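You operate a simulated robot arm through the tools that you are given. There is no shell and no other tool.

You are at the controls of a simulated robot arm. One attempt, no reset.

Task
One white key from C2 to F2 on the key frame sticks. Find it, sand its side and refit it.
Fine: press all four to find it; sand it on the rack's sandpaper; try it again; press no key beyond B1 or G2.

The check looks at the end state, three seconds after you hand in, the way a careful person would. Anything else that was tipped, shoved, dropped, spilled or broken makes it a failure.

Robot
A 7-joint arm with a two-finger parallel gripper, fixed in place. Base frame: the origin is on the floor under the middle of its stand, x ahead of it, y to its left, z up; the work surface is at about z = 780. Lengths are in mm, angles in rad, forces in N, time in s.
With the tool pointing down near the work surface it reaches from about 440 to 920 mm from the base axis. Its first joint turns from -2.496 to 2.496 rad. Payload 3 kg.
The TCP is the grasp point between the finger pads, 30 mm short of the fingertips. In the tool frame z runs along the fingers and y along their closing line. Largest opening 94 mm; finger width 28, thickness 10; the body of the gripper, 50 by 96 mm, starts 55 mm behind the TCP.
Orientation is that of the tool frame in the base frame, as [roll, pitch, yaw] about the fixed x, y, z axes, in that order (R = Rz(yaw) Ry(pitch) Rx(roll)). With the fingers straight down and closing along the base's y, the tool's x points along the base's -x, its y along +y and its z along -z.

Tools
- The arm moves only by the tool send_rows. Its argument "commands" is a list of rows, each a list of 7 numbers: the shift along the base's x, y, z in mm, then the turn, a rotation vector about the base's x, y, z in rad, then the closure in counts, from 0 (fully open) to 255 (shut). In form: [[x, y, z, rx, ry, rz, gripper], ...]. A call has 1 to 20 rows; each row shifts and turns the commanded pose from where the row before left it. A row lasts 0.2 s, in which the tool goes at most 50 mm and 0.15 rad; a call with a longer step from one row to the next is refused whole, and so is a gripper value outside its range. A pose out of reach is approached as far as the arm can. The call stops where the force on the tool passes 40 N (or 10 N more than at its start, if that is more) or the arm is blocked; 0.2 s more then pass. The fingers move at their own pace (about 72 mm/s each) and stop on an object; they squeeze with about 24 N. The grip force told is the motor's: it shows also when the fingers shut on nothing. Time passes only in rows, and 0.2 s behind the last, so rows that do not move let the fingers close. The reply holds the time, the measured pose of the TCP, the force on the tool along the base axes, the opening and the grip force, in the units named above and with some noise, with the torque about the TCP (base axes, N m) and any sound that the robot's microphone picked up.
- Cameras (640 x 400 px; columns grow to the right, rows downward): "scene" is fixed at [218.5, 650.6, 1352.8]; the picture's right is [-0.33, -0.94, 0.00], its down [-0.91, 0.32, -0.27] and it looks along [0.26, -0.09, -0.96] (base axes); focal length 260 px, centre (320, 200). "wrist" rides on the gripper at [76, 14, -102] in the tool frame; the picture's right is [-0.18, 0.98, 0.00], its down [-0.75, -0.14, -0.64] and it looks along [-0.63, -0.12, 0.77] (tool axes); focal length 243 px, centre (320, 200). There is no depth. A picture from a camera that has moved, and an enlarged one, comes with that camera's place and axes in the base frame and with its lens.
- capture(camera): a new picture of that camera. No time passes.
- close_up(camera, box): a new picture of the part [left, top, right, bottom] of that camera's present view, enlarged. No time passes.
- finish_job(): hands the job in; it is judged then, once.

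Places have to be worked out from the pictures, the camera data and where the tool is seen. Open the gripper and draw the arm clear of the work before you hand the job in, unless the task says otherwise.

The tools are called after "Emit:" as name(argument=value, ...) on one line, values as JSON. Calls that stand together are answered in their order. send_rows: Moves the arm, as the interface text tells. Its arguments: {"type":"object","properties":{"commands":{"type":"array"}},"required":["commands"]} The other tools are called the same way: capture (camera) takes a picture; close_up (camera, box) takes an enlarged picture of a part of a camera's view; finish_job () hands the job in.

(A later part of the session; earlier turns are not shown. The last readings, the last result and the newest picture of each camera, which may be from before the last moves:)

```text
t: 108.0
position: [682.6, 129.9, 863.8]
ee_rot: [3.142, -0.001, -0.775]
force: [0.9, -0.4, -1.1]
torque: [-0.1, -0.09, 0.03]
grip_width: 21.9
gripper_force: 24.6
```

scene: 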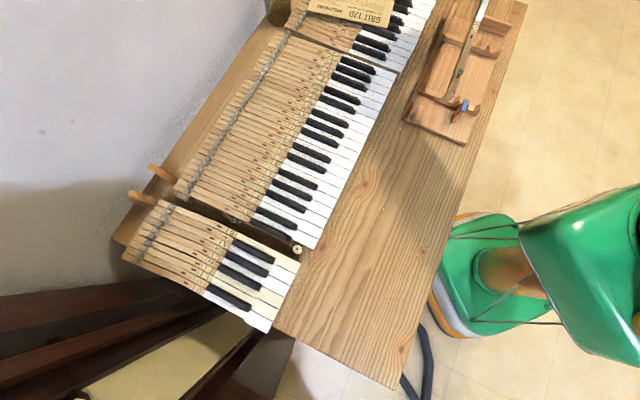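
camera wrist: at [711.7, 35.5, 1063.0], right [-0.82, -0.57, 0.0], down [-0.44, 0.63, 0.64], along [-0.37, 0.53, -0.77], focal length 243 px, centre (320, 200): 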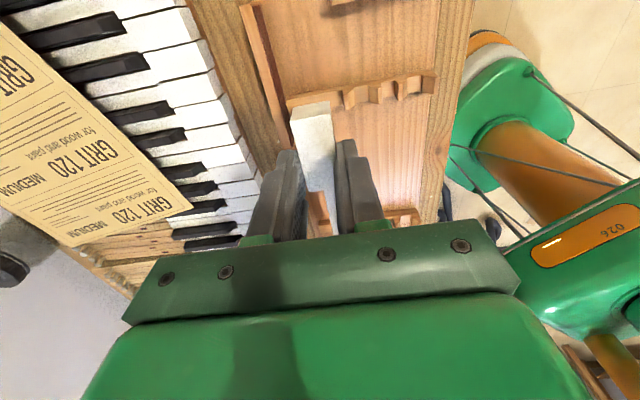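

The loose rack gets knocked away by every sideways jitter. A better way is to rest the key on the rack's two flat bars (pressing the rack down), gripping it at its middle so the fingers stay clear of the sandpaper board. I'll first move 17 mm away from the board, ready to set the key down on the flats.

Emit:
send_rows(commands=[[-4, -4.05, 0, 0, 0, 0, 255], [-4, -4.05, 0, 0, 0, 0, 255], [-3.9, -4, 0, 0, 0, 0, 255], [0, 0, 0, 0, 0, 0, 255]])

Emit:
capture(camera="wrist")

Emit:
close_up(camera="wrist", box=[210, 60, 440, 200])

Emit:
close_up(camera="scene", box=[400, 0, 530, 150])

```text
t: 109.0
position: [671.6, 118.2, 864.2]
ee_rot: [3.14, 0.0, -0.773]
force: [0.0, -0.2, -0.9]
torque: [-0.07, -0.13, -0.02]
grip_width: 21.5
gripper_force: 23.9
```

```text
taken
camera wrist: at [715.5, 52.4, 967.1], right [-0.82, -0.57, 0.0], down [-0.44, 0.63, 0.64], along [-0.37, 0.53, -0.77], focal length 243 px, centre (320, 200)
```

wrist: 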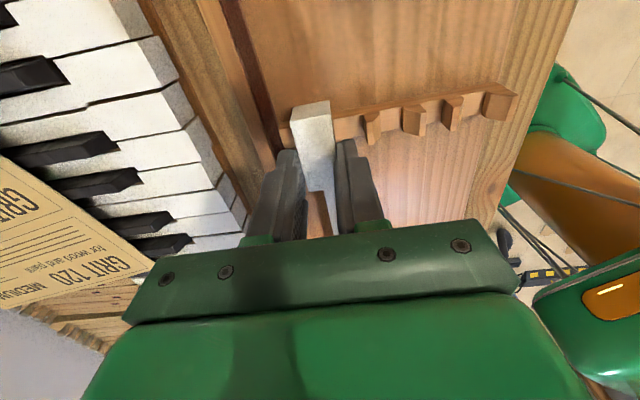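

```text
2.78 times, centred on (325, 130) of wrist
camera zoom: at [715.5, 52.4, 967.1], right [-0.82, -0.57, 0.0], down [-0.44, 0.63, 0.64], along [-0.37, 0.53, -0.77], focal length 675 px, centre (306, 395)
```

zoom: 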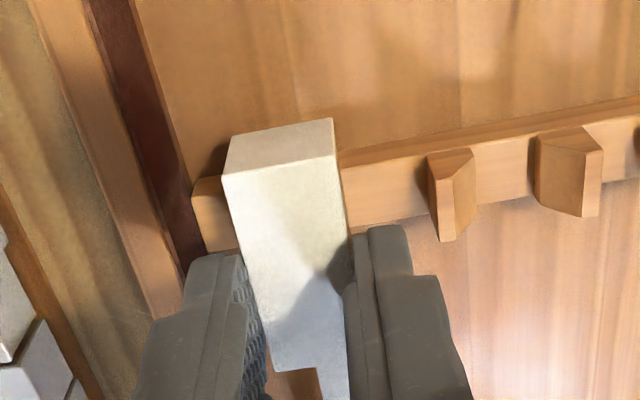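

```text
2.67 times, centred on (465, 75) of scene
camera zoom: at [218.5, 650.6, 1352.8], right [-0.33, -0.94, 0.0], down [-0.91, 0.32, -0.27], along [0.26, -0.09, -0.96], focal length 694 px, centre (-67, 533)
```

zoom: 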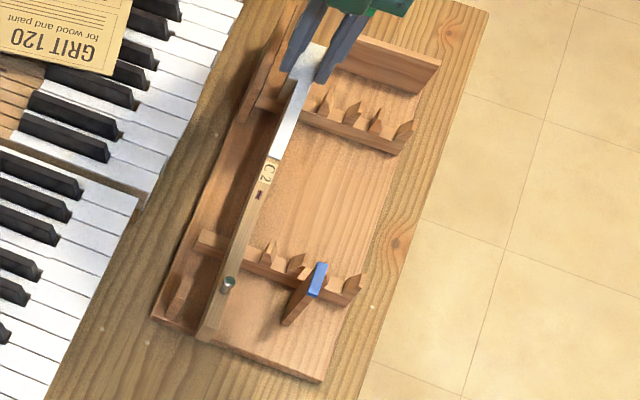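

The head is positioned over the far bar's flat part and the stick over the near bar's flat. I'll lower until the key touches the bars.

Emit:
send_rows(commands=[[0, 0, -6, 0, 0, 0, 255], [0, 0, -6, 0, 0, 0, 255], [0, 0, -3, 0, 0, 0, 255], [0, 0, 0, 0, 0, 0, 255]])

Emit:
close_up(camera="wrist", box=[210, 60, 440, 200])

Emit:
close_up(camera="scene", box=[420, 60, 490, 130])

```text
t: 110.0
position: [672.1, 117.0, 850.0]
ee_rot: [-3.138, -0.001, -0.774]
force: [-5.2, -2.5, 18.2]
torque: [0.08, 0.3, 0.06]
grip_width: 21.9
gripper_force: 24.3
```

```text
2.78 times, centred on (325, 130) of wrist
camera zoom: at [715.6, 52.8, 952.9], right [-0.82, -0.57, 0.0], down [-0.44, 0.63, 0.64], along [-0.37, 0.53, -0.77], focal length 675 px, centre (306, 395)
```

zoom: 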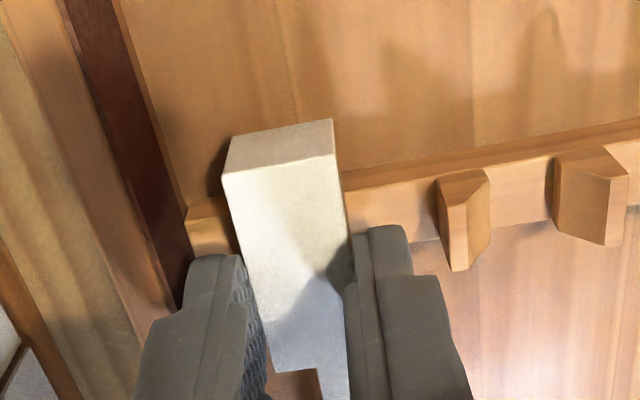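

```text
5.71 times, centred on (455, 95) of scene
camera zoom: at [218.5, 650.6, 1352.8], right [-0.33, -0.94, 0.0], down [-0.91, 0.32, -0.27], along [0.26, -0.09, -0.96], focal length 1486 px, centre (-451, 800)
```

zoom: 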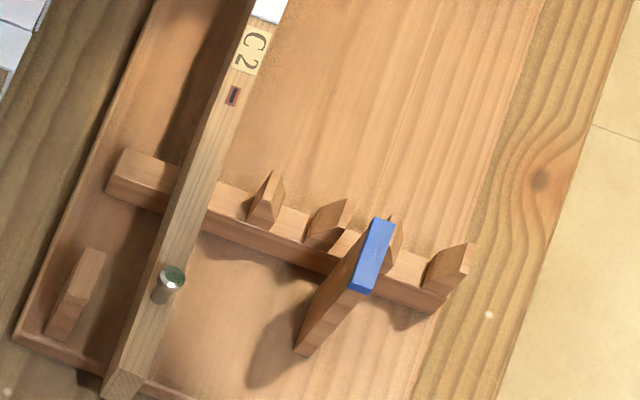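

Contact with the bars at TCP z≈850 (18 N, a bit firm). I'll ease up to a light touch.

Emit:
send_rows(commands=[[0, 0, 0.5, 0, 0, 0, 255], [0, 0, 0, 0, 0, 0, 255]])

Emit:
send_rows(commands=[[0, 0, 0.3, 0, 0, 0, 255], [0, 0, 0, 0, 0, 0, 255]])

```text
t: 110.6
position: [671.7, 117.4, 849.5]
ee_rot: [-3.141, -0.001, -0.773]
force: [1.0, 0.2, 2.6]
torque: [-0.12, -0.14, 0.0]
grip_width: 22.0
gripper_force: 23.9
```

```text
t: 111.2
position: [671.0, 117.0, 850.0]
ee_rot: [-3.141, -0.001, -0.772]
force: [-0.4, 0.0, -1.1]
torque: [-0.1, -0.1, 0.01]
grip_width: 21.9
gripper_force: 24.6
```

Key is just about resting on the bars. I'll lower 0.3 mm and open the fingers only slightly (to ~27 mm).

Emit:
send_rows(commands=[[0, 0, -0.3, 0, 0, 0, 255], [0, 0, 0, 0, 0, 0, 182], [0, 0, 0, 0, 0, 0, 182], [0, 0, 0, 0, 0, 0, 182]])

Emit:
close_up(camera="wrist", box=[210, 60, 440, 200])

Emit:
close_up(camera="scene", box=[420, 0, 490, 130])

```text
t: 112.2
position: [671.8, 116.1, 850.3]
ee_rot: [-3.141, -0.001, -0.773]
force: [-0.4, -0.1, -0.1]
torque: [0.0, -0.01, 0.01]
grip_width: 26.9
gripper_force: 0.0
```

```text
2.78 times, centred on (325, 130) of wrist
camera zoom: at [715.7, 52.5, 953.2], right [-0.82, -0.57, 0.0], down [-0.44, 0.63, 0.64], along [-0.37, 0.53, -0.77], focal length 675 px, centre (306, 395)
```

zoom: 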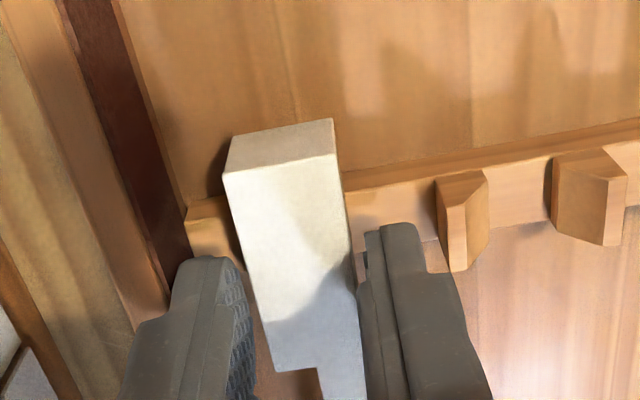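

```text
3.08 times, centred on (455, 65) of scene
camera zoom: at [218.5, 650.6, 1352.8], right [-0.33, -0.94, 0.0], down [-0.91, 0.32, -0.27], along [0.26, -0.09, -0.96], focal length 800 px, centre (-95, 615)
```

zoom: 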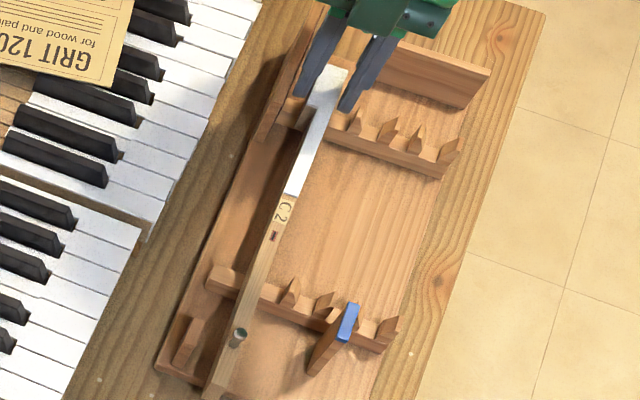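

The key rests stably on both bars. I'll rise, move ~107 mm toward the tail (and 4 mm sideways to the stick's centre line) for a middle grip.

Emit:
send_rows(commands=[[0, 0, 10, 0, 0, 0, 182], [0, 0, 20, 0, 0, 0, 182], [0, 0, 15, 0, 0, 0, 182], [-26.5, 23.9, 0, 0, 0, 0, 182], [-26.5, 23.9, 0, 0, 0, 0, 182], [-26.4, 24, 0, 0, 0, 0, 182], [0, 0, -20, 0, 0, 0, 182], [0, 0, 0, 0, 0, 0, 182]])

Emit:
capture(camera="wrist")

Emit:
close_up(camera="wrist", box=[210, 40, 440, 200])

Emit:
close_up(camera="scene", box=[420, 0, 510, 130])

```text
t: 114.0
position: [589.4, 190.0, 874.4]
ee_rot: [-3.141, 0.0, -0.773]
force: [0.0, 0.2, 0.5]
torque: [-0.01, -0.02, -0.01]
grip_width: 27.1
gripper_force: 0.0
```

```text
taken
camera wrist: at [634.4, 124.7, 977.6], right [-0.82, -0.58, 0.0], down [-0.44, 0.63, 0.64], along [-0.37, 0.53, -0.77], focal length 243 px, centre (320, 200)
```

wrist: 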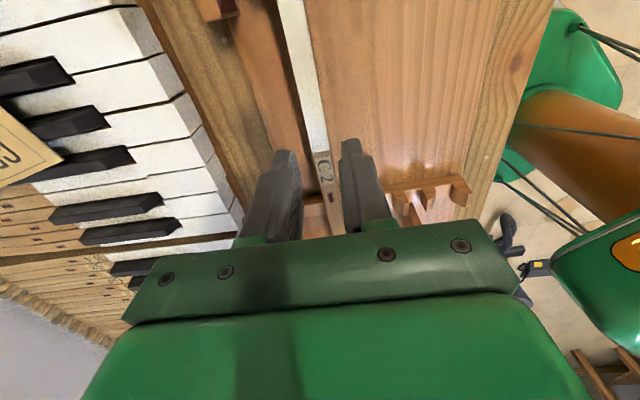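

```text
2.50 times, centred on (325, 120) of wrist
camera zoom: at [634.4, 124.7, 977.6], right [-0.82, -0.58, 0.0], down [-0.44, 0.63, 0.64], along [-0.37, 0.53, -0.77], focal length 606 px, centre (308, 400)
```

zoom: 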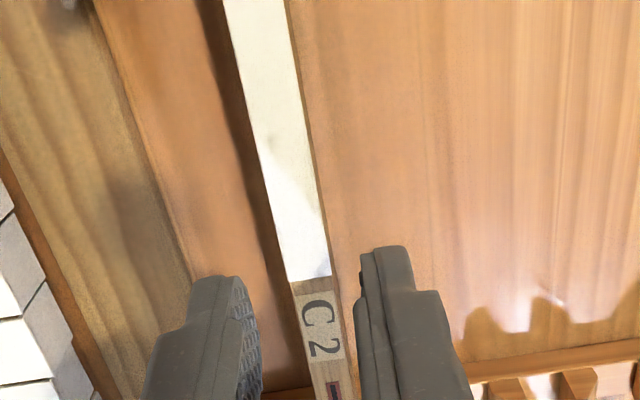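

```text
3.08 times, centred on (465, 65) of scene
camera zoom: at [218.5, 650.6, 1352.8], right [-0.33, -0.94, 0.0], down [-0.91, 0.32, -0.27], along [0.26, -0.09, -0.96], focal length 800 px, centre (-126, 615)
```

zoom: 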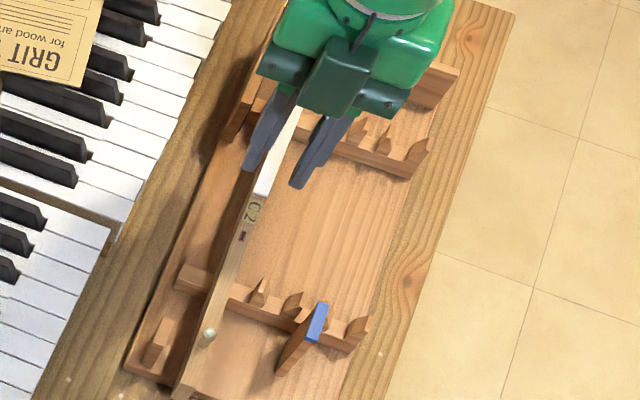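

The fingers are centred on the stick at the white/wood boundary. Lowering 30 mm and closing.

Emit:
send_rows(commands=[[0, 0, -12, 0, 0, 0, 182], [0, 0, -10, 0, 0, 0, 182], [0, 0, -8, 0, 0, 0, 182], [0, 0, 0, 0, 0, 0, 182]])

Emit:
send_rows(commands=[[0, 0, 0, 0, 0, 0, 215], [0, 0, 0, 0, 0, 0, 255], [0, 0, 0, 0, 0, 0, 255], [0, 0, 0, 0, 0, 0, 255]])

Emit:
close_up(camera="wrist", box=[210, 40, 440, 200])

Emit:
close_up(camera="scene", box=[420, 0, 510, 130])

```text
t: 115.0
position: [591.1, 188.4, 844.8]
ee_rot: [-3.14, -0.001, -0.771]
force: [0.3, -1.2, 1.0]
torque: [-0.01, 0.01, 0.01]
grip_width: 26.9
gripper_force: 0.1
```

```text
t: 116.0
position: [592.6, 188.8, 845.8]
ee_rot: [3.14, -0.001, -0.774]
force: [-0.4, -0.1, 0.2]
torque: [-0.05, -0.04, -0.02]
grip_width: 11.7
gripper_force: 24.1
```

```text
2.50 times, centred on (325, 120) of wrist
camera zoom: at [636.3, 124.1, 948.4], right [-0.82, -0.57, 0.0], down [-0.44, 0.63, 0.64], along [-0.37, 0.53, -0.77], focal length 606 px, centre (308, 400)
```

zoom: 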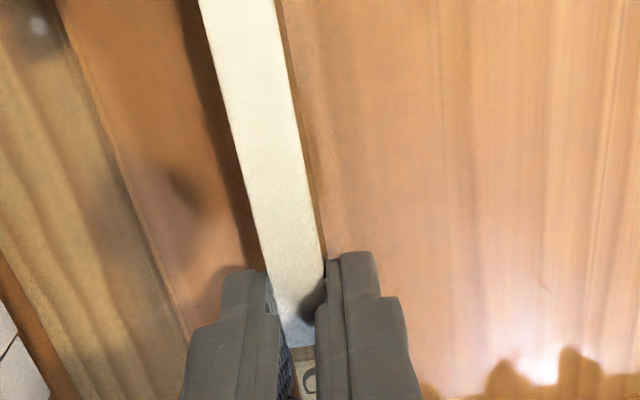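

```text
3.08 times, centred on (465, 65) of scene
camera zoom: at [218.5, 650.6, 1352.8], right [-0.33, -0.94, 0.0], down [-0.91, 0.32, -0.27], along [0.26, -0.09, -0.96], focal length 800 px, centre (-126, 615)
```

zoom: 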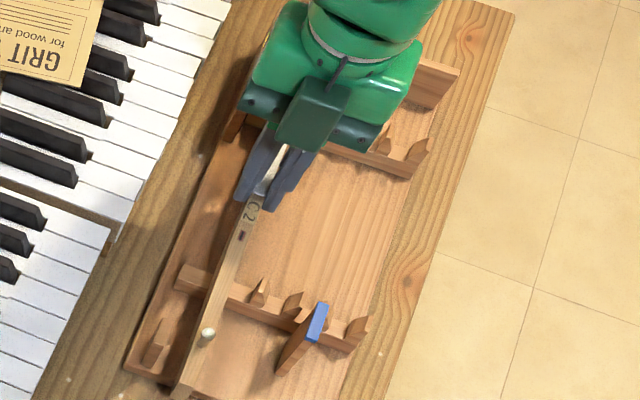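

Middle grip is secure (11.7 mm wide stick). I'll lift the key 1.5 mm, move 15 mm toward the sandpaper, and set it down again on the bars.

Emit:
send_rows(commands=[[0, 0, 1.5, 0, 0, 0, 255], [2.6, 2.65, 0, 0, 0, 0, 255], [2.6, 2.65, 0, 0, 0, 0, 255], [2.6, 2.65, 0, 0, 0, 0, 255], [2.0, 2.05, 0, 0, 0, 0, 255], [0, 0, 0, 0, 0, 0, 255]])

Emit:
close_up(camera="scene", box=[430, 0, 490, 60])

Emit:
close_up(camera="scene", box=[420, 0, 510, 130])

Emit:
capture(camera="wrist")

```text
t: 117.4
position: [602.4, 199.7, 846.5]
ee_rot: [-3.141, 0.0, -0.773]
force: [-0.8, 0.2, -0.2]
torque: [-0.05, -0.05, -0.01]
grip_width: 11.6
gripper_force: 23.8
```

```text
6.67 times, centred on (460, 30) of scene
camera zoom: at [218.5, 650.6, 1352.8], right [-0.33, -0.94, 0.0], down [-0.91, 0.32, -0.27], along [0.26, -0.09, -0.96], focal length 1734 px, centre (-613, 1333)
```

zoom: 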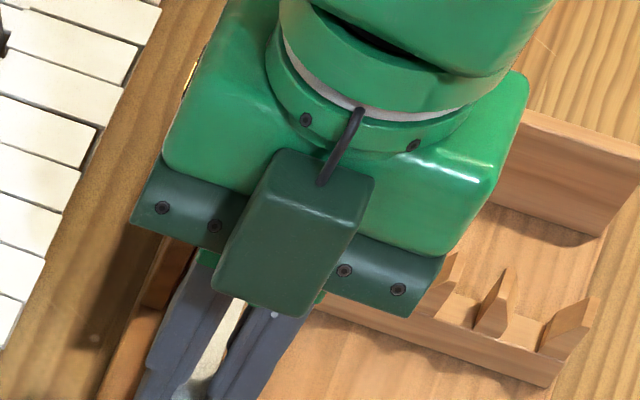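

```text
3.08 times, centred on (465, 65) of scene
camera zoom: at [218.5, 650.6, 1352.8], right [-0.33, -0.94, 0.0], down [-0.91, 0.32, -0.27], along [0.26, -0.09, -0.96], focal length 800 px, centre (-126, 615)
```

zoom: 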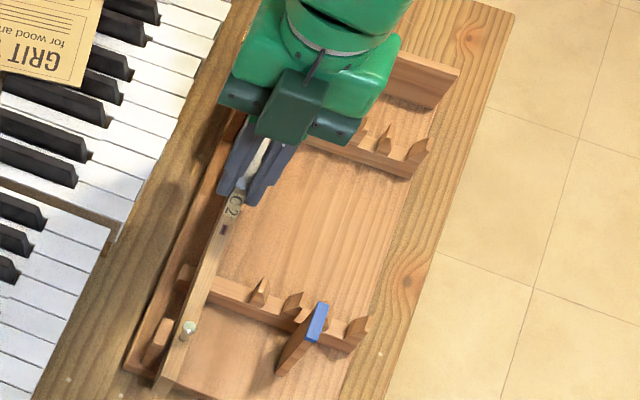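

```text
taken
camera wrist: at [645.7, 135.3, 949.1], right [-0.82, -0.57, 0.0], down [-0.44, 0.63, 0.64], along [-0.37, 0.53, -0.77], focal length 243 px, centre (320, 200)
```

wrist: 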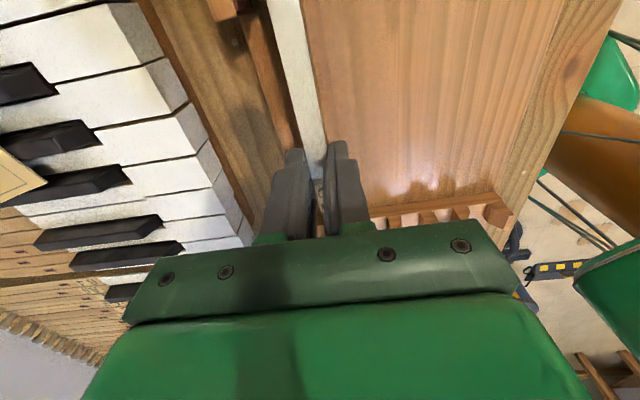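

The tail looks close to the small peg; I'll enlarge that area before going further.

Emit:
close_up(camera="scene", box=[420, 85, 460, 130])

Emit:
close_up(camera="wrist", box=[190, 0, 340, 160])

```text
8.89 times, centred on (440, 108) of scene
camera zoom: at [218.5, 650.6, 1352.8], right [-0.33, -0.94, 0.0], down [-0.91, 0.32, -0.27], along [0.26, -0.09, -0.96], focal length 2312 px, centre (-747, 1022)
```

zoom: 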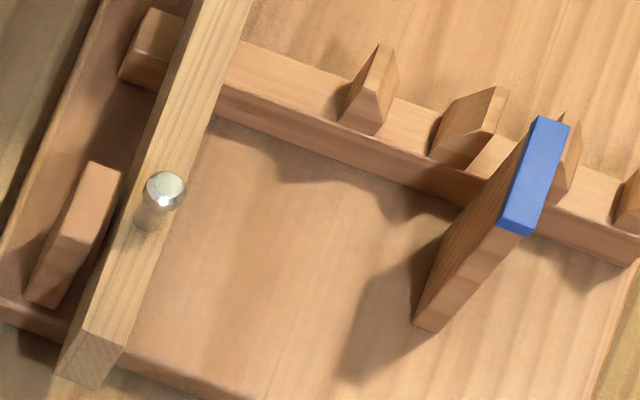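

```text
2.50 times, centred on (265, 80) of wrist
camera zoom: at [645.7, 135.3, 949.1], right [-0.82, -0.57, 0.0], down [-0.44, 0.63, 0.64], along [-0.37, 0.53, -0.77], focal length 606 px, centre (458, 500)
```

zoom: 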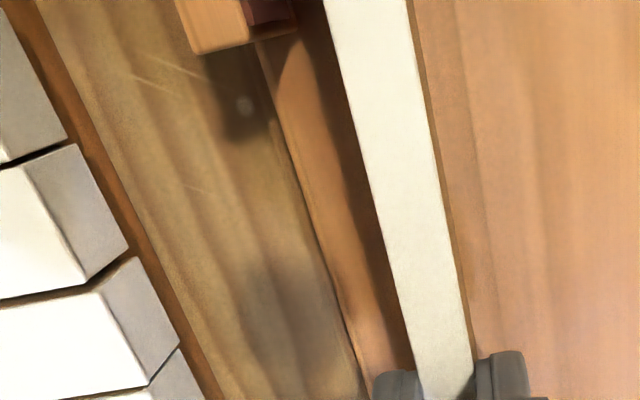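

The peg still has several millimetres clearance. Now I'll press the key down onto the bars to about 8–10 N.

Emit:
send_rows(commands=[[0, 0, -1, 0, 0, 0, 255], [0, 0, -0.4, 0, 0, 0, 255], [0, 0, 0, 0, 0, 0, 255]])

Emit:
send_rows(commands=[[0, 0, -0.3, 0, 0, 0, 255], [0, 0, 0, 0, 0, 0, 255]])

```text
t: 118.2
position: [602.7, 199.8, 846.5]
ee_rot: [-3.139, -0.001, -0.772]
force: [-0.2, 0.3, 11.4]
torque: [-0.01, 0.02, 0.01]
grip_width: 11.7
gripper_force: 24.0
```

```text
t: 118.8
position: [602.3, 199.2, 845.1]
ee_rot: [3.141, 0.001, -0.772]
force: [-4.1, -1.9, 19.6]
torque: [-0.04, 0.14, 0.01]
grip_width: 11.7
gripper_force: 24.1
```

About 20 N down; I'll ease to ~12 N and then step toward the sandpaper, watching the torque about z (contact at the head gives a clear lever).

Emit:
send_rows(commands=[[0, 0, 0.2, 0, 0, 0, 255], [0, 0, 0, 0, 0, 0, 255]])

Emit:
send_rows(commands=[[0.35, 0.36, 0, 0, 0, 0, 255], [0, 0, 0, 0, 0, 0, 255]])

Emit:
send_rows(commands=[[0.35, 0.36, 0, 0, 0, 0, 255], [0, 0, 0, 0, 0, 0, 255]])

```text
t: 119.4
position: [602.7, 198.9, 845.5]
ee_rot: [3.141, 0.0, -0.773]
force: [-0.8, 0.8, 12.7]
torque: [0.04, 0.05, 0.02]
grip_width: 11.8
gripper_force: 24.0
```

```text
t: 120.0
position: [602.5, 198.2, 843.9]
ee_rot: [-3.142, 0.003, -0.773]
force: [-0.5, -0.2, 0.2]
torque: [-0.06, -0.02, 0.03]
grip_width: 11.6
gripper_force: 24.3
```

```text
t: 120.6
position: [603.0, 199.0, 844.9]
ee_rot: [3.141, 0.0, -0.772]
force: [-3.3, 0.1, 12.1]
torque: [0.09, 0.27, 0.0]
grip_width: 11.8
gripper_force: 24.2
```

Emit:
send_rows(commands=[[0.2, 0.2, 0, 0, 0, 0, 255], [0, 0, 0, 0, 0, 0, 255]])

Emit:
send_rows(commands=[[0.2, 0.2, 0, 0, 0, 0, 255], [0, 0, 0, 0, 0, 0, 255]])

Emit:
send_rows(commands=[[0.2, 0.2, 0, 0, 0, 0, 255], [0, 0, 0, 0, 0, 0, 255]])

```text
t: 121.2
position: [604.0, 199.5, 845.3]
ee_rot: [3.141, 0.0, -0.773]
force: [-8.8, -2.7, 19.3]
torque: [0.02, 0.29, -0.02]
grip_width: 11.7
gripper_force: 23.7
```

```text
t: 121.8
position: [603.7, 199.6, 844.6]
ee_rot: [-3.14, 0.0, -0.774]
force: [-4.1, -3.6, 19.5]
torque: [-0.03, 0.18, -0.01]
grip_width: 11.9
gripper_force: 24.0
```

```text
t: 122.4
position: [603.6, 200.9, 844.8]
ee_rot: [-3.14, -0.001, -0.774]
force: [0.1, -1.6, 4.4]
torque: [-0.12, -0.13, -0.03]
grip_width: 11.8
gripper_force: 24.5
```

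No sandpaper contact yet (torque about z ≈ 0). Stepping on.

Emit:
send_rows(commands=[[0.2, 0.2, 0, 0, 0, 0, 255], [0, 0, 0, 0, 0, 0, 255]])

Emit:
send_rows(commands=[[0.2, 0.2, 0, 0, 0, 0, 255], [0, 0, 0, 0, 0, 0, 255]])

Emit:
send_rows(commands=[[0.2, 0.2, 0, 0, 0, 0, 255], [0, 0, 0, 0, 0, 0, 255]])

```text
t: 123.0
position: [604.0, 200.0, 845.6]
ee_rot: [3.141, 0.001, -0.773]
force: [0.3, -0.3, -0.2]
torque: [-0.03, -0.02, 0.01]
grip_width: 11.7
gripper_force: 23.5
```

```text
t: 123.6
position: [604.9, 200.7, 844.5]
ee_rot: [-3.142, 0.002, -0.772]
force: [-3.3, -2.5, 0.0]
torque: [-0.05, 0.05, -0.29]
grip_width: 12.0
gripper_force: 23.6
```

```text
t: 124.2
position: [604.5, 201.7, 845.8]
ee_rot: [-3.141, 0.002, -0.772]
force: [-7.3, -7.2, 4.6]
torque: [-0.35, 0.0, -0.25]
grip_width: 11.8
gripper_force: 23.5
```

Contact is showing up (torque −0.29). I'll back off 0.15 mm sideways and add a bit of down-force to hold the rack.

Emit:
send_rows(commands=[[-0.1, -0.1, -0.3, 0, 0, 0, 255], [0, 0, 0, 0, 0, 0, 255]])

Emit:
send_rows(commands=[[0, 0, -0.2, 0, 0, 0, 255], [0, 0, 0, 0, 0, 0, 255]])

Emit:
close_up(camera="scene", box=[420, 85, 460, 130])

```text
t: 124.8
position: [605.0, 202.1, 844.9]
ee_rot: [3.141, -0.001, -0.774]
force: [-1.0, -1.7, -0.2]
torque: [-0.1, -0.03, -0.24]
grip_width: 12.2
gripper_force: 24.3
```

```text
t: 125.4
position: [605.2, 201.1, 844.4]
ee_rot: [3.141, 0.0, -0.774]
force: [-8.1, -2.5, 11.3]
torque: [0.39, 0.61, -0.23]
grip_width: 12.0
gripper_force: 23.7
```

```text
8.89 times, centred on (440, 108) of scene
camera zoom: at [218.5, 650.6, 1352.8], right [-0.33, -0.94, 0.0], down [-0.91, 0.32, -0.27], along [0.26, -0.09, -0.96], focal length 2312 px, centre (-747, 1022)
```

zoom: 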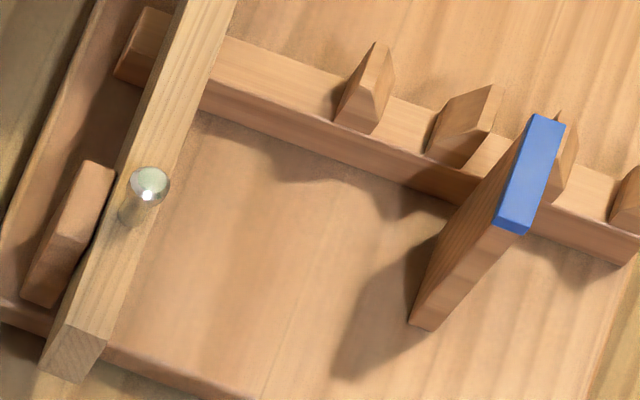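

The stick is now alongside the peg and the head on the sandpaper, like a fence. I'll try a slow +u stroke of 10 mm and read the forces.

Emit:
send_rows(commands=[[1.43, -1.4, 0, 0, 0, 0, 255], [1.43, -1.4, 0, 0, 0, 0, 255], [1.43, -1.4, 0, 0, 0, 0, 255]])

Emit:
send_rows(commands=[[1.43, -1.4, 0, 0, 0, 0, 255], [1.43, -1.4, 0, 0, 0, 0, 255], [1.43, -1.4, 0, 0, 0, 0, 255]])

```text
t: 126.2
position: [608.5, 196.9, 844.1]
ee_rot: [3.141, 0.001, -0.773]
force: [-0.5, -0.5, 0.4]
torque: [-0.03, -0.07, 0.02]
grip_width: 11.8
gripper_force: 23.7
```

```text
t: 127.0
position: [611.4, 191.9, 845.3]
ee_rot: [-3.141, 0.001, -0.774]
force: [0.6, -0.7, 0.0]
torque: [-0.02, -0.02, -0.02]
grip_width: 11.9
gripper_force: 24.4
```

Forces vanish after each move because the drive settles within a few tenths of a millimetre. I'll command slightly deeper: a bit more down-force first, then feed sideways during the stroke.

Emit:
send_rows(commands=[[0, 0, -0.5, 0, 0, 0, 255], [0, 0, 0, 0, 0, 0, 255]])

Emit:
send_rows(commands=[[0.2, 0.2, 0, 0, 0, 0, 255], [0, 0, 0, 0, 0, 0, 255]])

Emit:
send_rows(commands=[[0.2, 0.2, 0, 0, 0, 0, 255], [0, 0, 0, 0, 0, 0, 255]])

```text
t: 127.6
position: [611.7, 192.6, 845.1]
ee_rot: [3.142, -0.001, -0.773]
force: [0.1, -3.3, 7.5]
torque: [-0.1, -0.01, 0.06]
grip_width: 11.6
gripper_force: 23.8
```

```text
t: 128.2
position: [611.8, 194.1, 843.7]
ee_rot: [-3.141, 0.0, -0.773]
force: [-10.0, -1.0, 20.2]
torque: [0.04, 0.32, 0.03]
grip_width: 12.1
gripper_force: 23.6
```

```text
t: 128.8
position: [614.1, 192.1, 845.1]
ee_rot: [3.14, 0.0, -0.771]
force: [-6.1, -1.3, 14.6]
torque: [-0.02, 0.21, 0.07]
grip_width: 11.7
gripper_force: 23.8
```

Emit:
send_rows(commands=[[0.25, 0.25, 0, 0, 0, 0, 255], [0, 0, 0, 0, 0, 0, 255]])

Emit:
send_rows(commands=[[0.25, 0.25, 0, 0, 0, 0, 255], [0, 0, 0, 0, 0, 0, 255]])

Emit:
send_rows(commands=[[0.25, 0.25, 0, 0, 0, 0, 255], [0, 0, 0, 0, 0, 0, 255]])

```text
t: 129.4
position: [614.0, 193.4, 844.4]
ee_rot: [3.141, 0.0, -0.773]
force: [2.3, -2.9, 7.0]
torque: [-0.09, -0.11, 0.07]
grip_width: 11.8
gripper_force: 23.7
```

```text
t: 130.0
position: [613.1, 194.0, 844.5]
ee_rot: [3.141, 0.0, -0.774]
force: [1.3, -0.7, 2.6]
torque: [-0.14, -0.13, 0.02]
grip_width: 11.8
gripper_force: 24.6
```

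```text
t: 130.6
position: [612.3, 193.0, 843.6]
ee_rot: [3.141, -0.001, -0.773]
force: [-0.1, -0.6, 0.0]
torque: [-0.05, -0.05, 0.0]
grip_width: 11.7
gripper_force: 24.0
```

Down-force faded as the key shifted; I'll restore it slightly and continue feeding toward the sandpaper until the z-torque shows head contact.

Emit:
send_rows(commands=[[0.2, 0.2, -0.4, 0, 0, 0, 255], [0, 0, 0, 0, 0, 0, 255]])

Emit:
send_rows(commands=[[0.25, 0.25, 0, 0, 0, 0, 255], [0, 0, 0, 0, 0, 0, 255]])

Emit:
send_rows(commands=[[0.25, 0.25, 0, 0, 0, 0, 255], [0, 0, 0, 0, 0, 0, 255]])

Emit:
close_up(camera="scene", box=[420, 0, 510, 130])

```text
t: 131.2
position: [613.9, 192.5, 844.3]
ee_rot: [-3.141, 0.001, -0.773]
force: [-0.7, 0.5, 0.2]
torque: [-0.03, -0.01, -0.06]
grip_width: 11.5
gripper_force: 24.1
```

```text
t: 131.8
position: [613.0, 194.3, 844.4]
ee_rot: [-3.141, -0.001, -0.773]
force: [-7.5, -5.1, 10.6]
torque: [-0.02, 0.28, -0.17]
grip_width: 11.6
gripper_force: 24.0
```

```text
t: 132.4
position: [613.3, 193.8, 843.6]
ee_rot: [-3.141, 0.001, -0.774]
force: [-12.8, 0.3, 17.5]
torque: [0.09, 0.41, -0.15]
grip_width: 12.2
gripper_force: 23.8
```

```text
3.08 times, centred on (465, 65) of scene
camera zoom: at [218.5, 650.6, 1352.8], right [-0.33, -0.94, 0.0], down [-0.91, 0.32, -0.27], along [0.26, -0.09, -0.96], focal length 800 px, centre (-126, 615)
```

zoom: 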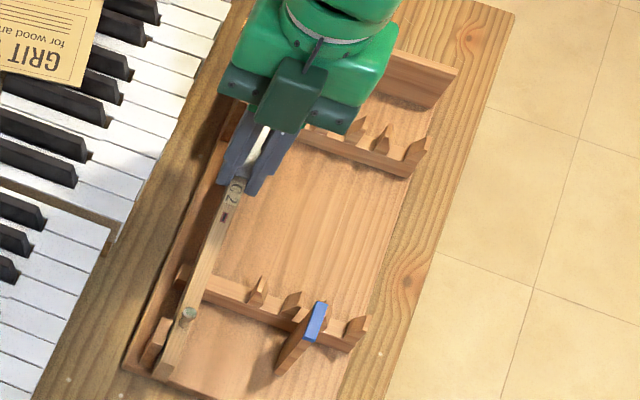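

Head contact is present now. I'll stroke −u 12 mm slowly with a slight inward feed and check.

Emit:
send_rows(commands=[[-1.4, 1.43, 0, 0, 0, 0, 255], [-1.4, 1.43, 0, 0, 0, 0, 255], [-1.4, 1.43, 0, 0, 0, 0, 255]])

Emit:
send_rows(commands=[[-1.4, 1.43, 0, 0, 0, 0, 255], [-1.4, 1.43, 0, 0, 0, 0, 255], [-1.4, 1.43, 0, 0, 0, 0, 255]])

```text
t: 133.2
position: [611.4, 198.8, 843.1]
ee_rot: [3.141, 0.0, -0.773]
force: [1.7, -7.2, 8.3]
torque: [-0.38, -0.24, -0.14]
grip_width: 12.0
gripper_force: 24.4
```

```text
t: 134.0
position: [606.4, 201.7, 844.7]
ee_rot: [3.141, 0.001, -0.773]
force: [-2.3, -5.6, -0.4]
torque: [-0.13, -0.01, -0.12]
grip_width: 11.8
gripper_force: 24.0
```

This time contact held through the stroke: 4–6 N normal with sliding friction. I'll continue back and forth with the same slight inward feed.

Emit:
send_rows(commands=[[1.46, -1.37, 0, 0, 0, 0, 255], [1.46, -1.37, 0, 0, 0, 0, 255], [1.46, -1.37, 0, 0, 0, 0, 255], [1.46, -1.37, 0, 0, 0, 0, 255], [1.46, -1.37, 0, 0, 0, 0, 255], [1.46, -1.37, 0, 0, 0, 0, 255]])

Emit:
send_rows(commands=[[-1.4, 1.43, 0, 0, 0, 0, 255], [-1.4, 1.43, 0, 0, 0, 0, 255], [-1.4, 1.43, 0, 0, 0, 0, 255], [-1.4, 1.43, 0, 0, 0, 0, 255], [-1.4, 1.43, 0, 0, 0, 0, 255], [-1.4, 1.43, 0, 0, 0, 0, 255]])

```text
t: 135.4
position: [613.7, 192.8, 843.5]
ee_rot: [3.141, 0.001, -0.773]
force: [-3.1, 2.7, 7.5]
torque: [0.02, 0.02, -0.02]
grip_width: 11.3
gripper_force: 24.0
```

```text
t: 136.8
position: [605.5, 202.4, 844.0]
ee_rot: [3.141, -0.001, -0.773]
force: [-0.4, 0.6, -0.1]
torque: [-0.03, -0.07, -0.01]
grip_width: 11.6
gripper_force: 24.3
```

Contact was lost again at the +u end. I'll check how much the rack has moved at its near end, then add a little more feed per stroke.

Emit:
close_up(camera="scene", box=[420, 85, 460, 130])

Emit:
close_up(camera="wrist", box=[190, 0, 340, 160])

```text
8.89 times, centred on (440, 108) of scene
camera zoom: at [218.5, 650.6, 1352.8], right [-0.33, -0.94, 0.0], down [-0.91, 0.32, -0.27], along [0.26, -0.09, -0.96], focal length 2312 px, centre (-747, 1022)
```

zoom: 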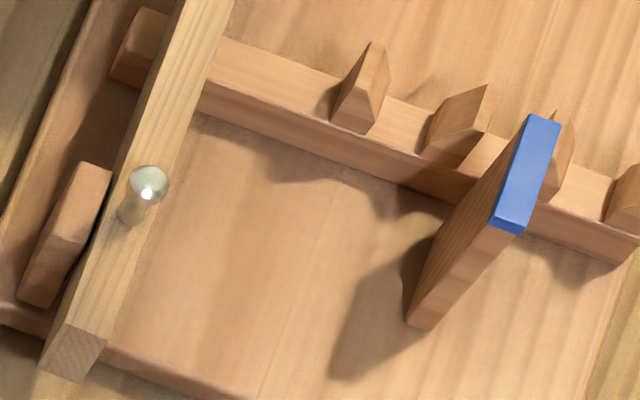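

```text
2.50 times, centred on (265, 80) of wrist
camera zoom: at [649.1, 138.0, 946.6], right [-0.82, -0.57, 0.0], down [-0.44, 0.63, 0.64], along [-0.37, 0.53, -0.77], focal length 606 px, centre (458, 500)
```

zoom: 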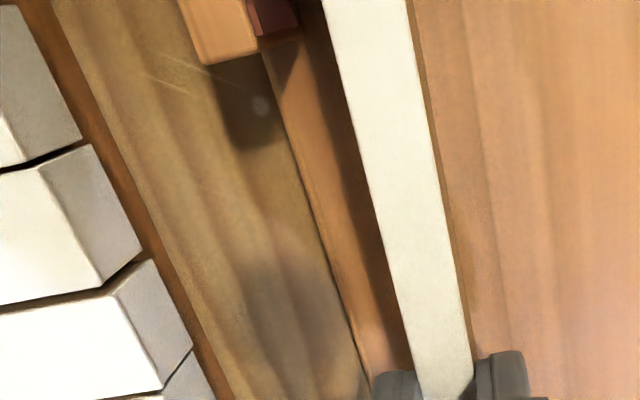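

Rack movement at the near end is only about a millimetre. I'll continue with feed at the start of each half-stroke.

Emit:
send_rows(commands=[[0.25, 0.25, -0.1, 0, 0, 0, 255], [0.2, 0.2, 0, 0, 0, 0, 255], [1.47, -1.36, 0, 0, 0, 0, 255], [1.47, -1.36, 0, 0, 0, 0, 255], [1.47, -1.36, 0, 0, 0, 0, 255]])

Emit:
send_rows(commands=[[1.47, -1.36, 0, 0, 0, 0, 255], [1.47, -1.36, 0, 0, 0, 0, 255], [1.47, -1.36, 0, 0, 0, 0, 255]])

```text
t: 138.0
position: [611.8, 199.8, 843.4]
ee_rot: [3.141, 0.001, -0.773]
force: [-8.2, -0.5, 8.1]
torque: [-0.09, 0.11, -0.13]
grip_width: 11.9
gripper_force: 23.9
```

```text
t: 138.8
position: [616.3, 193.7, 843.9]
ee_rot: [3.14, 0.0, -0.772]
force: [-1.8, -2.1, -0.9]
torque: [-0.04, 0.05, -0.11]
grip_width: 11.7
gripper_force: 23.4
```

Good, contact persisted over that stroke. Now the return with a small feed.

Emit:
send_rows(commands=[[0.1, 0.1, -0.1, 0, 0, 0, 255], [-1.42, 1.41, 0, 0, 0, 0, 255], [-1.42, 1.41, 0, 0, 0, 0, 255], [-1.42, 1.41, 0, 0, 0, 0, 255]])

Emit:
send_rows(commands=[[-1.42, 1.41, 0, 0, 0, 0, 255], [-1.42, 1.41, 0, 0, 0, 0, 255], [-1.42, 1.41, 0, 0, 0, 0, 255]])

Emit:
send_rows(commands=[[0.2, 0.2, -0.1, 0, 0, 0, 255], [1.47, -1.36, 0, 0, 0, 0, 255], [1.47, -1.36, 0, 0, 0, 0, 255], [1.47, -1.36, 0, 0, 0, 0, 255]])

Emit:
send_rows(commands=[[1.47, -1.36, 0, 0, 0, 0, 255], [1.47, -1.36, 0, 0, 0, 0, 255], [1.47, -1.36, 0, 0, 0, 0, 255]])

```text
t: 139.8
position: [611.9, 197.9, 843.2]
ee_rot: [3.141, -0.001, -0.772]
force: [1.7, -1.6, 3.8]
torque: [-0.12, -0.1, -0.02]
grip_width: 11.5
gripper_force: 23.7
```

```text
t: 140.6
position: [608.6, 203.0, 843.8]
ee_rot: [3.141, -0.001, -0.773]
force: [-0.5, -5.4, 4.9]
torque: [0.05, 0.22, -0.05]
grip_width: 11.7
gripper_force: 23.7
```

```text
t: 141.6
position: [612.8, 198.2, 843.1]
ee_rot: [-3.141, 0.0, -0.774]
force: [-0.1, -0.1, -0.1]
torque: [-0.1, -0.06, -0.03]
grip_width: 11.5
gripper_force: 24.4
```

```text
t: 142.4
position: [616.1, 193.4, 844.5]
ee_rot: [3.141, 0.001, -0.773]
force: [-0.2, 0.0, -0.7]
torque: [-0.04, -0.01, 0.02]
grip_width: 11.7
gripper_force: 23.9
```

Contact is intermittent and there's no audible feedback, so I want to see the head's right side. With the mid grip it is unobstructed: I'll lift off, move back toward the scene camera and look.

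Emit:
send_rows(commands=[[-3.5, -3.6, 1, 0, 0, 0, 255], [-3.5, -3.6, 15, 0, 0, 0, 255], [0, 0, 30, 0, 0, 0, 255], [0, 0, 35, 0, 0, 0, 255], [0, 0, 35, 0, 0, 0, 255], [-42, 20, 0, 0, 0, 0, 255], [-42, 20, 0, 0, 0, 0, 255], [-42, 20, 0, 0, 0, 0, 255], [-42, 20, 0, 0, 0, 0, 255], [-42, 20, 0, 0, 0, 0, 255], [-42, 20, 0, 0, 0, 0, 255], [-42, 20, 0, 0, 0, 0, 255], [-42, 20, 0, 0, 0, 0, 255], [0, 0, 0, 0, 0, 0, 255]])

Emit:
capture(camera="scene")

```text
t: 145.4
position: [275.5, 346.4, 960.6]
ee_rot: [3.141, 0.001, -0.775]
force: [-0.6, 0.7, -0.4]
torque: [-0.08, -0.03, 0.0]
grip_width: 11.8
gripper_force: 24.0
```

```text
taken
```

scene: 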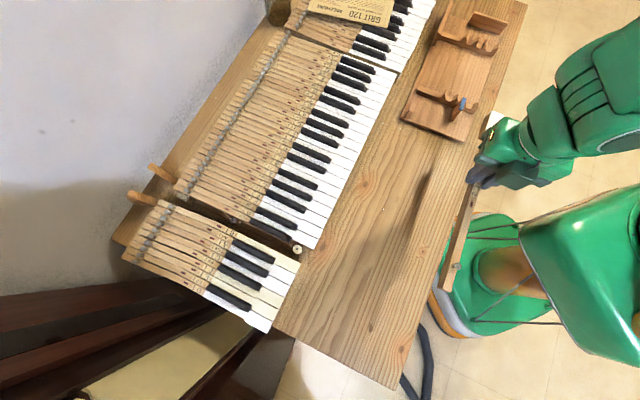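

Emit:
close_up(camera="scene", box=[460, 95, 530, 195])

Emit:
close_up(camera="scene", box=[470, 100, 520, 150])

Emit:
close_up(camera="scene", box=[400, 0, 530, 150])

```text
4.00 times, centred on (495, 145) of scene
camera zoom: at [218.5, 650.6, 1352.8], right [-0.33, -0.94, 0.0], down [-0.91, 0.32, -0.27], along [0.26, -0.09, -0.96], focal length 1040 px, centre (-380, 420)
```

zoom: 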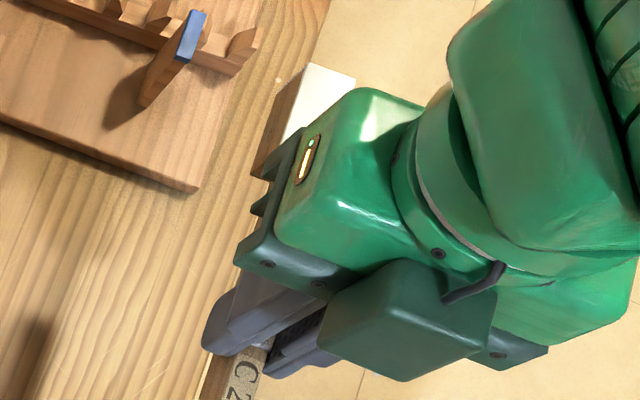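

```text
8.00 times, centred on (495, 125) of scene
camera zoom: at [218.5, 650.6, 1352.8], right [-0.33, -0.94, 0.0], down [-0.91, 0.32, -0.27], along [0.26, -0.09, -0.96], focal length 2081 px, centre (-1080, 800)
```

zoom: 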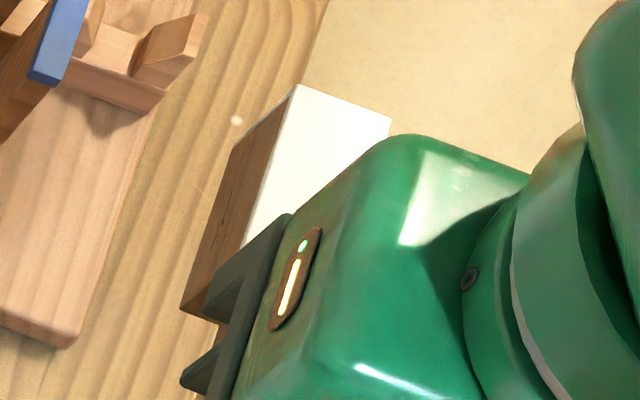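

```text
2.67 times, centred on (465, 75) of scene
camera zoom: at [218.5, 650.6, 1352.8], right [-0.33, -0.94, 0.0], down [-0.91, 0.32, -0.27], along [0.26, -0.09, -0.96], focal length 694 px, centre (-67, 533)
```

zoom: 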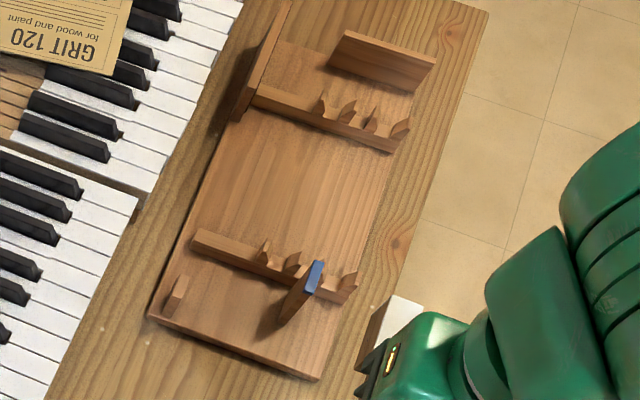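

The head's right side is partly visible. I'll enlarge it further.

Emit:
close_up(camera="scene", box=[482, 108, 512, 142])

```text
11.76 times, centred on (497, 125) of scene
camera zoom: at [218.5, 650.6, 1352.8], right [-0.33, -0.94, 0.0], down [-0.91, 0.32, -0.27], along [0.26, -0.09, -0.96], focal length 3060 px, centre (-1762, 1082)
```

zoom: 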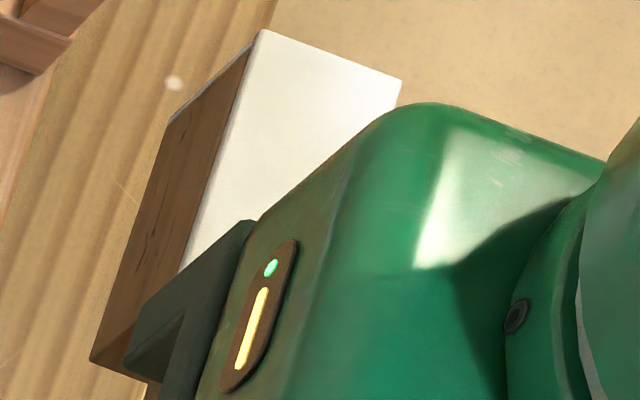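

The head's right side shows dark rub streaks around its middle, confirming that this is the side to sand, and it still needs more. The rack has turned ~1.5°, so I'll go back with the key yawed +0.013 rad to lie flush and stroke along that turned direction.

Emit:
send_rows(commands=[[42, -20, 0, 0, 0, 0.013, 255], [42, -20, 0, 0, 0, 0, 255], [42, -20, 0, 0, 0, 0, 255], [42, -20, 0, 0, 0, 0, 255], [42, -20, 0, 0, 0, 0, 255], [42, -20, 0, 0, 0, 0, 255], [42, -20, 0, 0, 0, 0, 255], [40, -18, 0, 0, 0, 0, 255], [0, 0, -35, 0, 0, 0, 255], [0, 0, -35, 0, 0, 0, 255], [0, 0, -25, 0, 0, 0, 255], [0, 0, -10, 0, 0, 0, 255], [0, 0, 0, 0, 0, 0, 255]])

Emit:
close_up(camera="scene", box=[420, 0, 510, 130])

Emit:
close_up(camera="wrist", box=[190, 0, 340, 160])

```text
t: 148.2
position: [609.4, 189.6, 854.8]
ee_rot: [-3.142, 0.0, -0.761]
force: [-0.2, -0.3, 0.9]
torque: [-0.05, -0.05, 0.01]
grip_width: 11.8
gripper_force: 24.2
```

```text
3.08 times, centred on (465, 65) of scene
camera zoom: at [218.5, 650.6, 1352.8], right [-0.33, -0.94, 0.0], down [-0.91, 0.32, -0.27], along [0.26, -0.09, -0.96], focal length 800 px, centre (-126, 615)
```

zoom: 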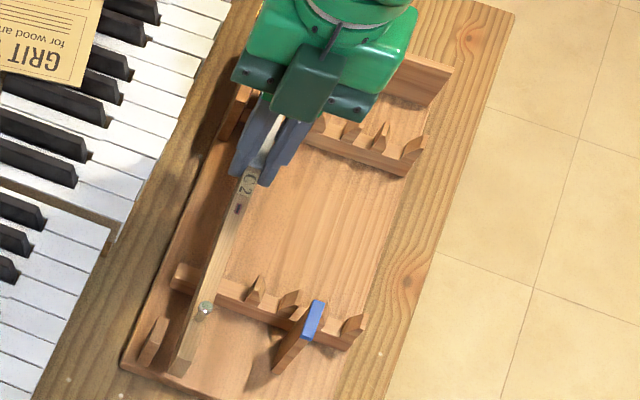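

```text
2.50 times, centred on (265, 80) of wrist
camera zoom: at [653.7, 126.1, 958.5], right [-0.81, -0.59, 0.0], down [-0.45, 0.62, 0.64], along [-0.38, 0.52, -0.77], focal length 606 px, centre (458, 500)
```

zoom: 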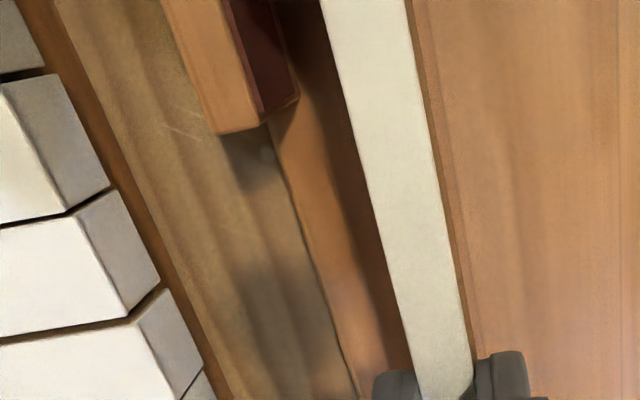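

In this view the board seems turned relative to the key by more than I assumed. I'll rise and shift forward to get the whole board in the wrist picture for a better angle measurement.

Emit:
send_rows(commands=[[0, 0, 30, 0, 0, 0, 255], [0, 0, 40, 0, 0, 0, 255], [32, -31.5, 0, 0, 0, 0, 255], [32, -31.5, 0, 0, 0, 0, 255], [0, 0, 0, 0, 0, 0, 255]])

Emit:
close_up(camera="wrist", box=[190, 0, 400, 170])

Emit:
close_up(camera="scene", box=[400, 60, 490, 150])

```text
t: 149.4
position: [673.5, 128.8, 922.1]
ee_rot: [3.141, -0.002, -0.76]
force: [-0.2, 0.0, -0.9]
torque: [-0.04, 0.0, 0.01]
grip_width: 11.8
gripper_force: 24.0
```

```text
2.35 times, centred on (295, 85) of wrist
camera zoom: at [717.7, 64.1, 1025.9], right [-0.81, -0.59, 0.0], down [-0.45, 0.62, 0.64], along [-0.38, 0.52, -0.77], focal length 571 px, centre (379, 471)
```

zoom: 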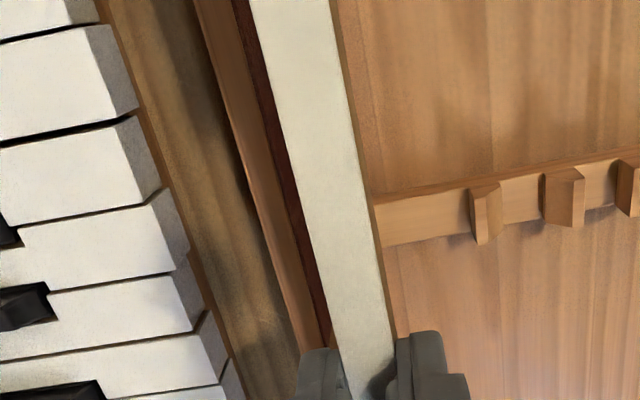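

```text
4.44 times, centred on (445, 105) of scene
camera zoom: at [218.5, 650.6, 1352.8], right [-0.33, -0.94, 0.0], down [-0.91, 0.32, -0.27], along [0.26, -0.09, -0.96], focal length 1156 px, centre (-236, 622)
```

zoom: 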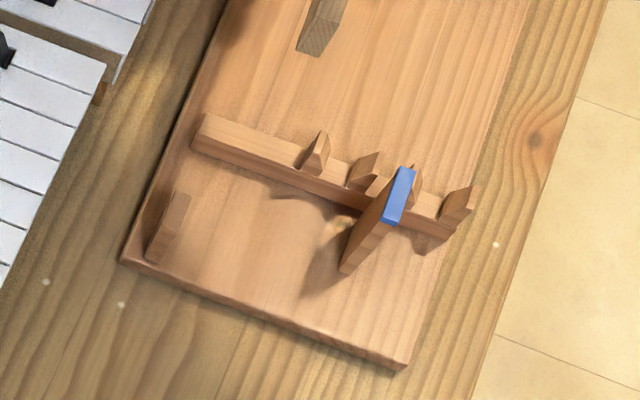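

With the full board in view, the board is only about 0.5° off the key. I'll turn the key back by 0.008 rad, return to the sanding position and lower to the bars.

Emit:
send_rows(commands=[[-32, 31.5, 0, 0, 0, -0.008, 255], [-32, 31.5, 0, 0, 0, 0, 255], [0, 0, -35, 0, 0, 0, 255], [0, 0, -30, 0, 0, 0, 255], [0, 0, -10, 0, 0, 0, 255], [0, 0, 0, 0, 0, 0, 255]])

Emit:
send_rows(commands=[[0, 0, -2, 0, 0, 0, 255], [0, 0, -1, 0, 0, 0, 255], [0, 0, 0, 0, 0, 0, 255]])

```text
t: 150.8
position: [609.4, 190.4, 849.4]
ee_rot: [-3.141, 0.0, -0.769]
force: [0.6, 0.0, -0.6]
torque: [-0.04, -0.07, -0.01]
grip_width: 11.6
gripper_force: 23.8
```

```text
t: 151.6
position: [608.7, 190.4, 845.8]
ee_rot: [3.141, 0.0, -0.766]
force: [0.0, -0.1, -0.9]
torque: [-0.05, -0.05, 0.03]
grip_width: 11.5
gripper_force: 24.0
```

Emit:
send_rows(commands=[[2.1, 2.15, 0, 0, 0, 0, 255], [2.1, 2.15, 0, 0, 0, 0, 255], [0, 0, -1, 0, 0, 0, 255], [0, 0, 0, 0, 0, 0, 255]])

Emit:
send_rows(commands=[[0, 0, -0.7, 0, 0, 0, 255], [0, 0, 0, 0, 0, 0, 255]])

```text
t: 152.6
position: [611.1, 192.5, 845.5]
ee_rot: [-3.141, -0.001, -0.768]
force: [0.1, 0.4, -0.6]
torque: [-0.05, -0.03, -0.05]
grip_width: 11.6
gripper_force: 23.7
```

```text
t: 153.2
position: [611.2, 194.4, 845.0]
ee_rot: [-3.141, 0.0, -0.768]
force: [0.1, 0.3, -0.5]
torque: [-0.05, -0.06, 0.0]
grip_width: 11.5
gripper_force: 24.0
```

Emit:
send_rows(commands=[[0, 0, -0.7, 0, 0, 0, 255], [0, 0, 0, 0, 0, 0, 255]])

Emit:
send_rows(commands=[[0, 0, -0.5, 0, 0, 0, 255], [0, 0, 0, 0, 0, 0, 255]])

```text
t: 153.8
position: [611.0, 193.6, 843.6]
ee_rot: [3.14, 0.0, -0.767]
force: [-0.2, 0.1, -1.3]
torque: [-0.06, -0.05, 0.01]
grip_width: 11.7
gripper_force: 23.7
```

```text
t: 154.4
position: [611.6, 193.9, 842.7]
ee_rot: [3.141, 0.0, -0.77]
force: [0.4, 0.0, -0.1]
torque: [-0.04, -0.01, -0.03]
grip_width: 11.8
gripper_force: 24.1
```

Emit:
send_rows(commands=[[0, 0, -0.4, 0, 0, 0, 255], [0, 0, 0, 0, 0, 0, 255]])

Emit:
send_rows(commands=[[0, 0, -0.4, 0, 0, 0, 255], [0, 0, 0, 0, 0, 0, 255]])

```text
t: 155.0
position: [611.9, 194.2, 843.8]
ee_rot: [3.141, -0.001, -0.767]
force: [0.2, 0.0, -0.4]
torque: [-0.05, -0.05, -0.04]
grip_width: 12.0
gripper_force: 24.0
```

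```text
t: 155.6
position: [611.6, 195.3, 842.1]
ee_rot: [3.141, 0.0, -0.768]
force: [0.0, -0.3, 3.4]
torque: [0.2, 0.16, -0.07]
grip_width: 11.8
gripper_force: 23.7
```

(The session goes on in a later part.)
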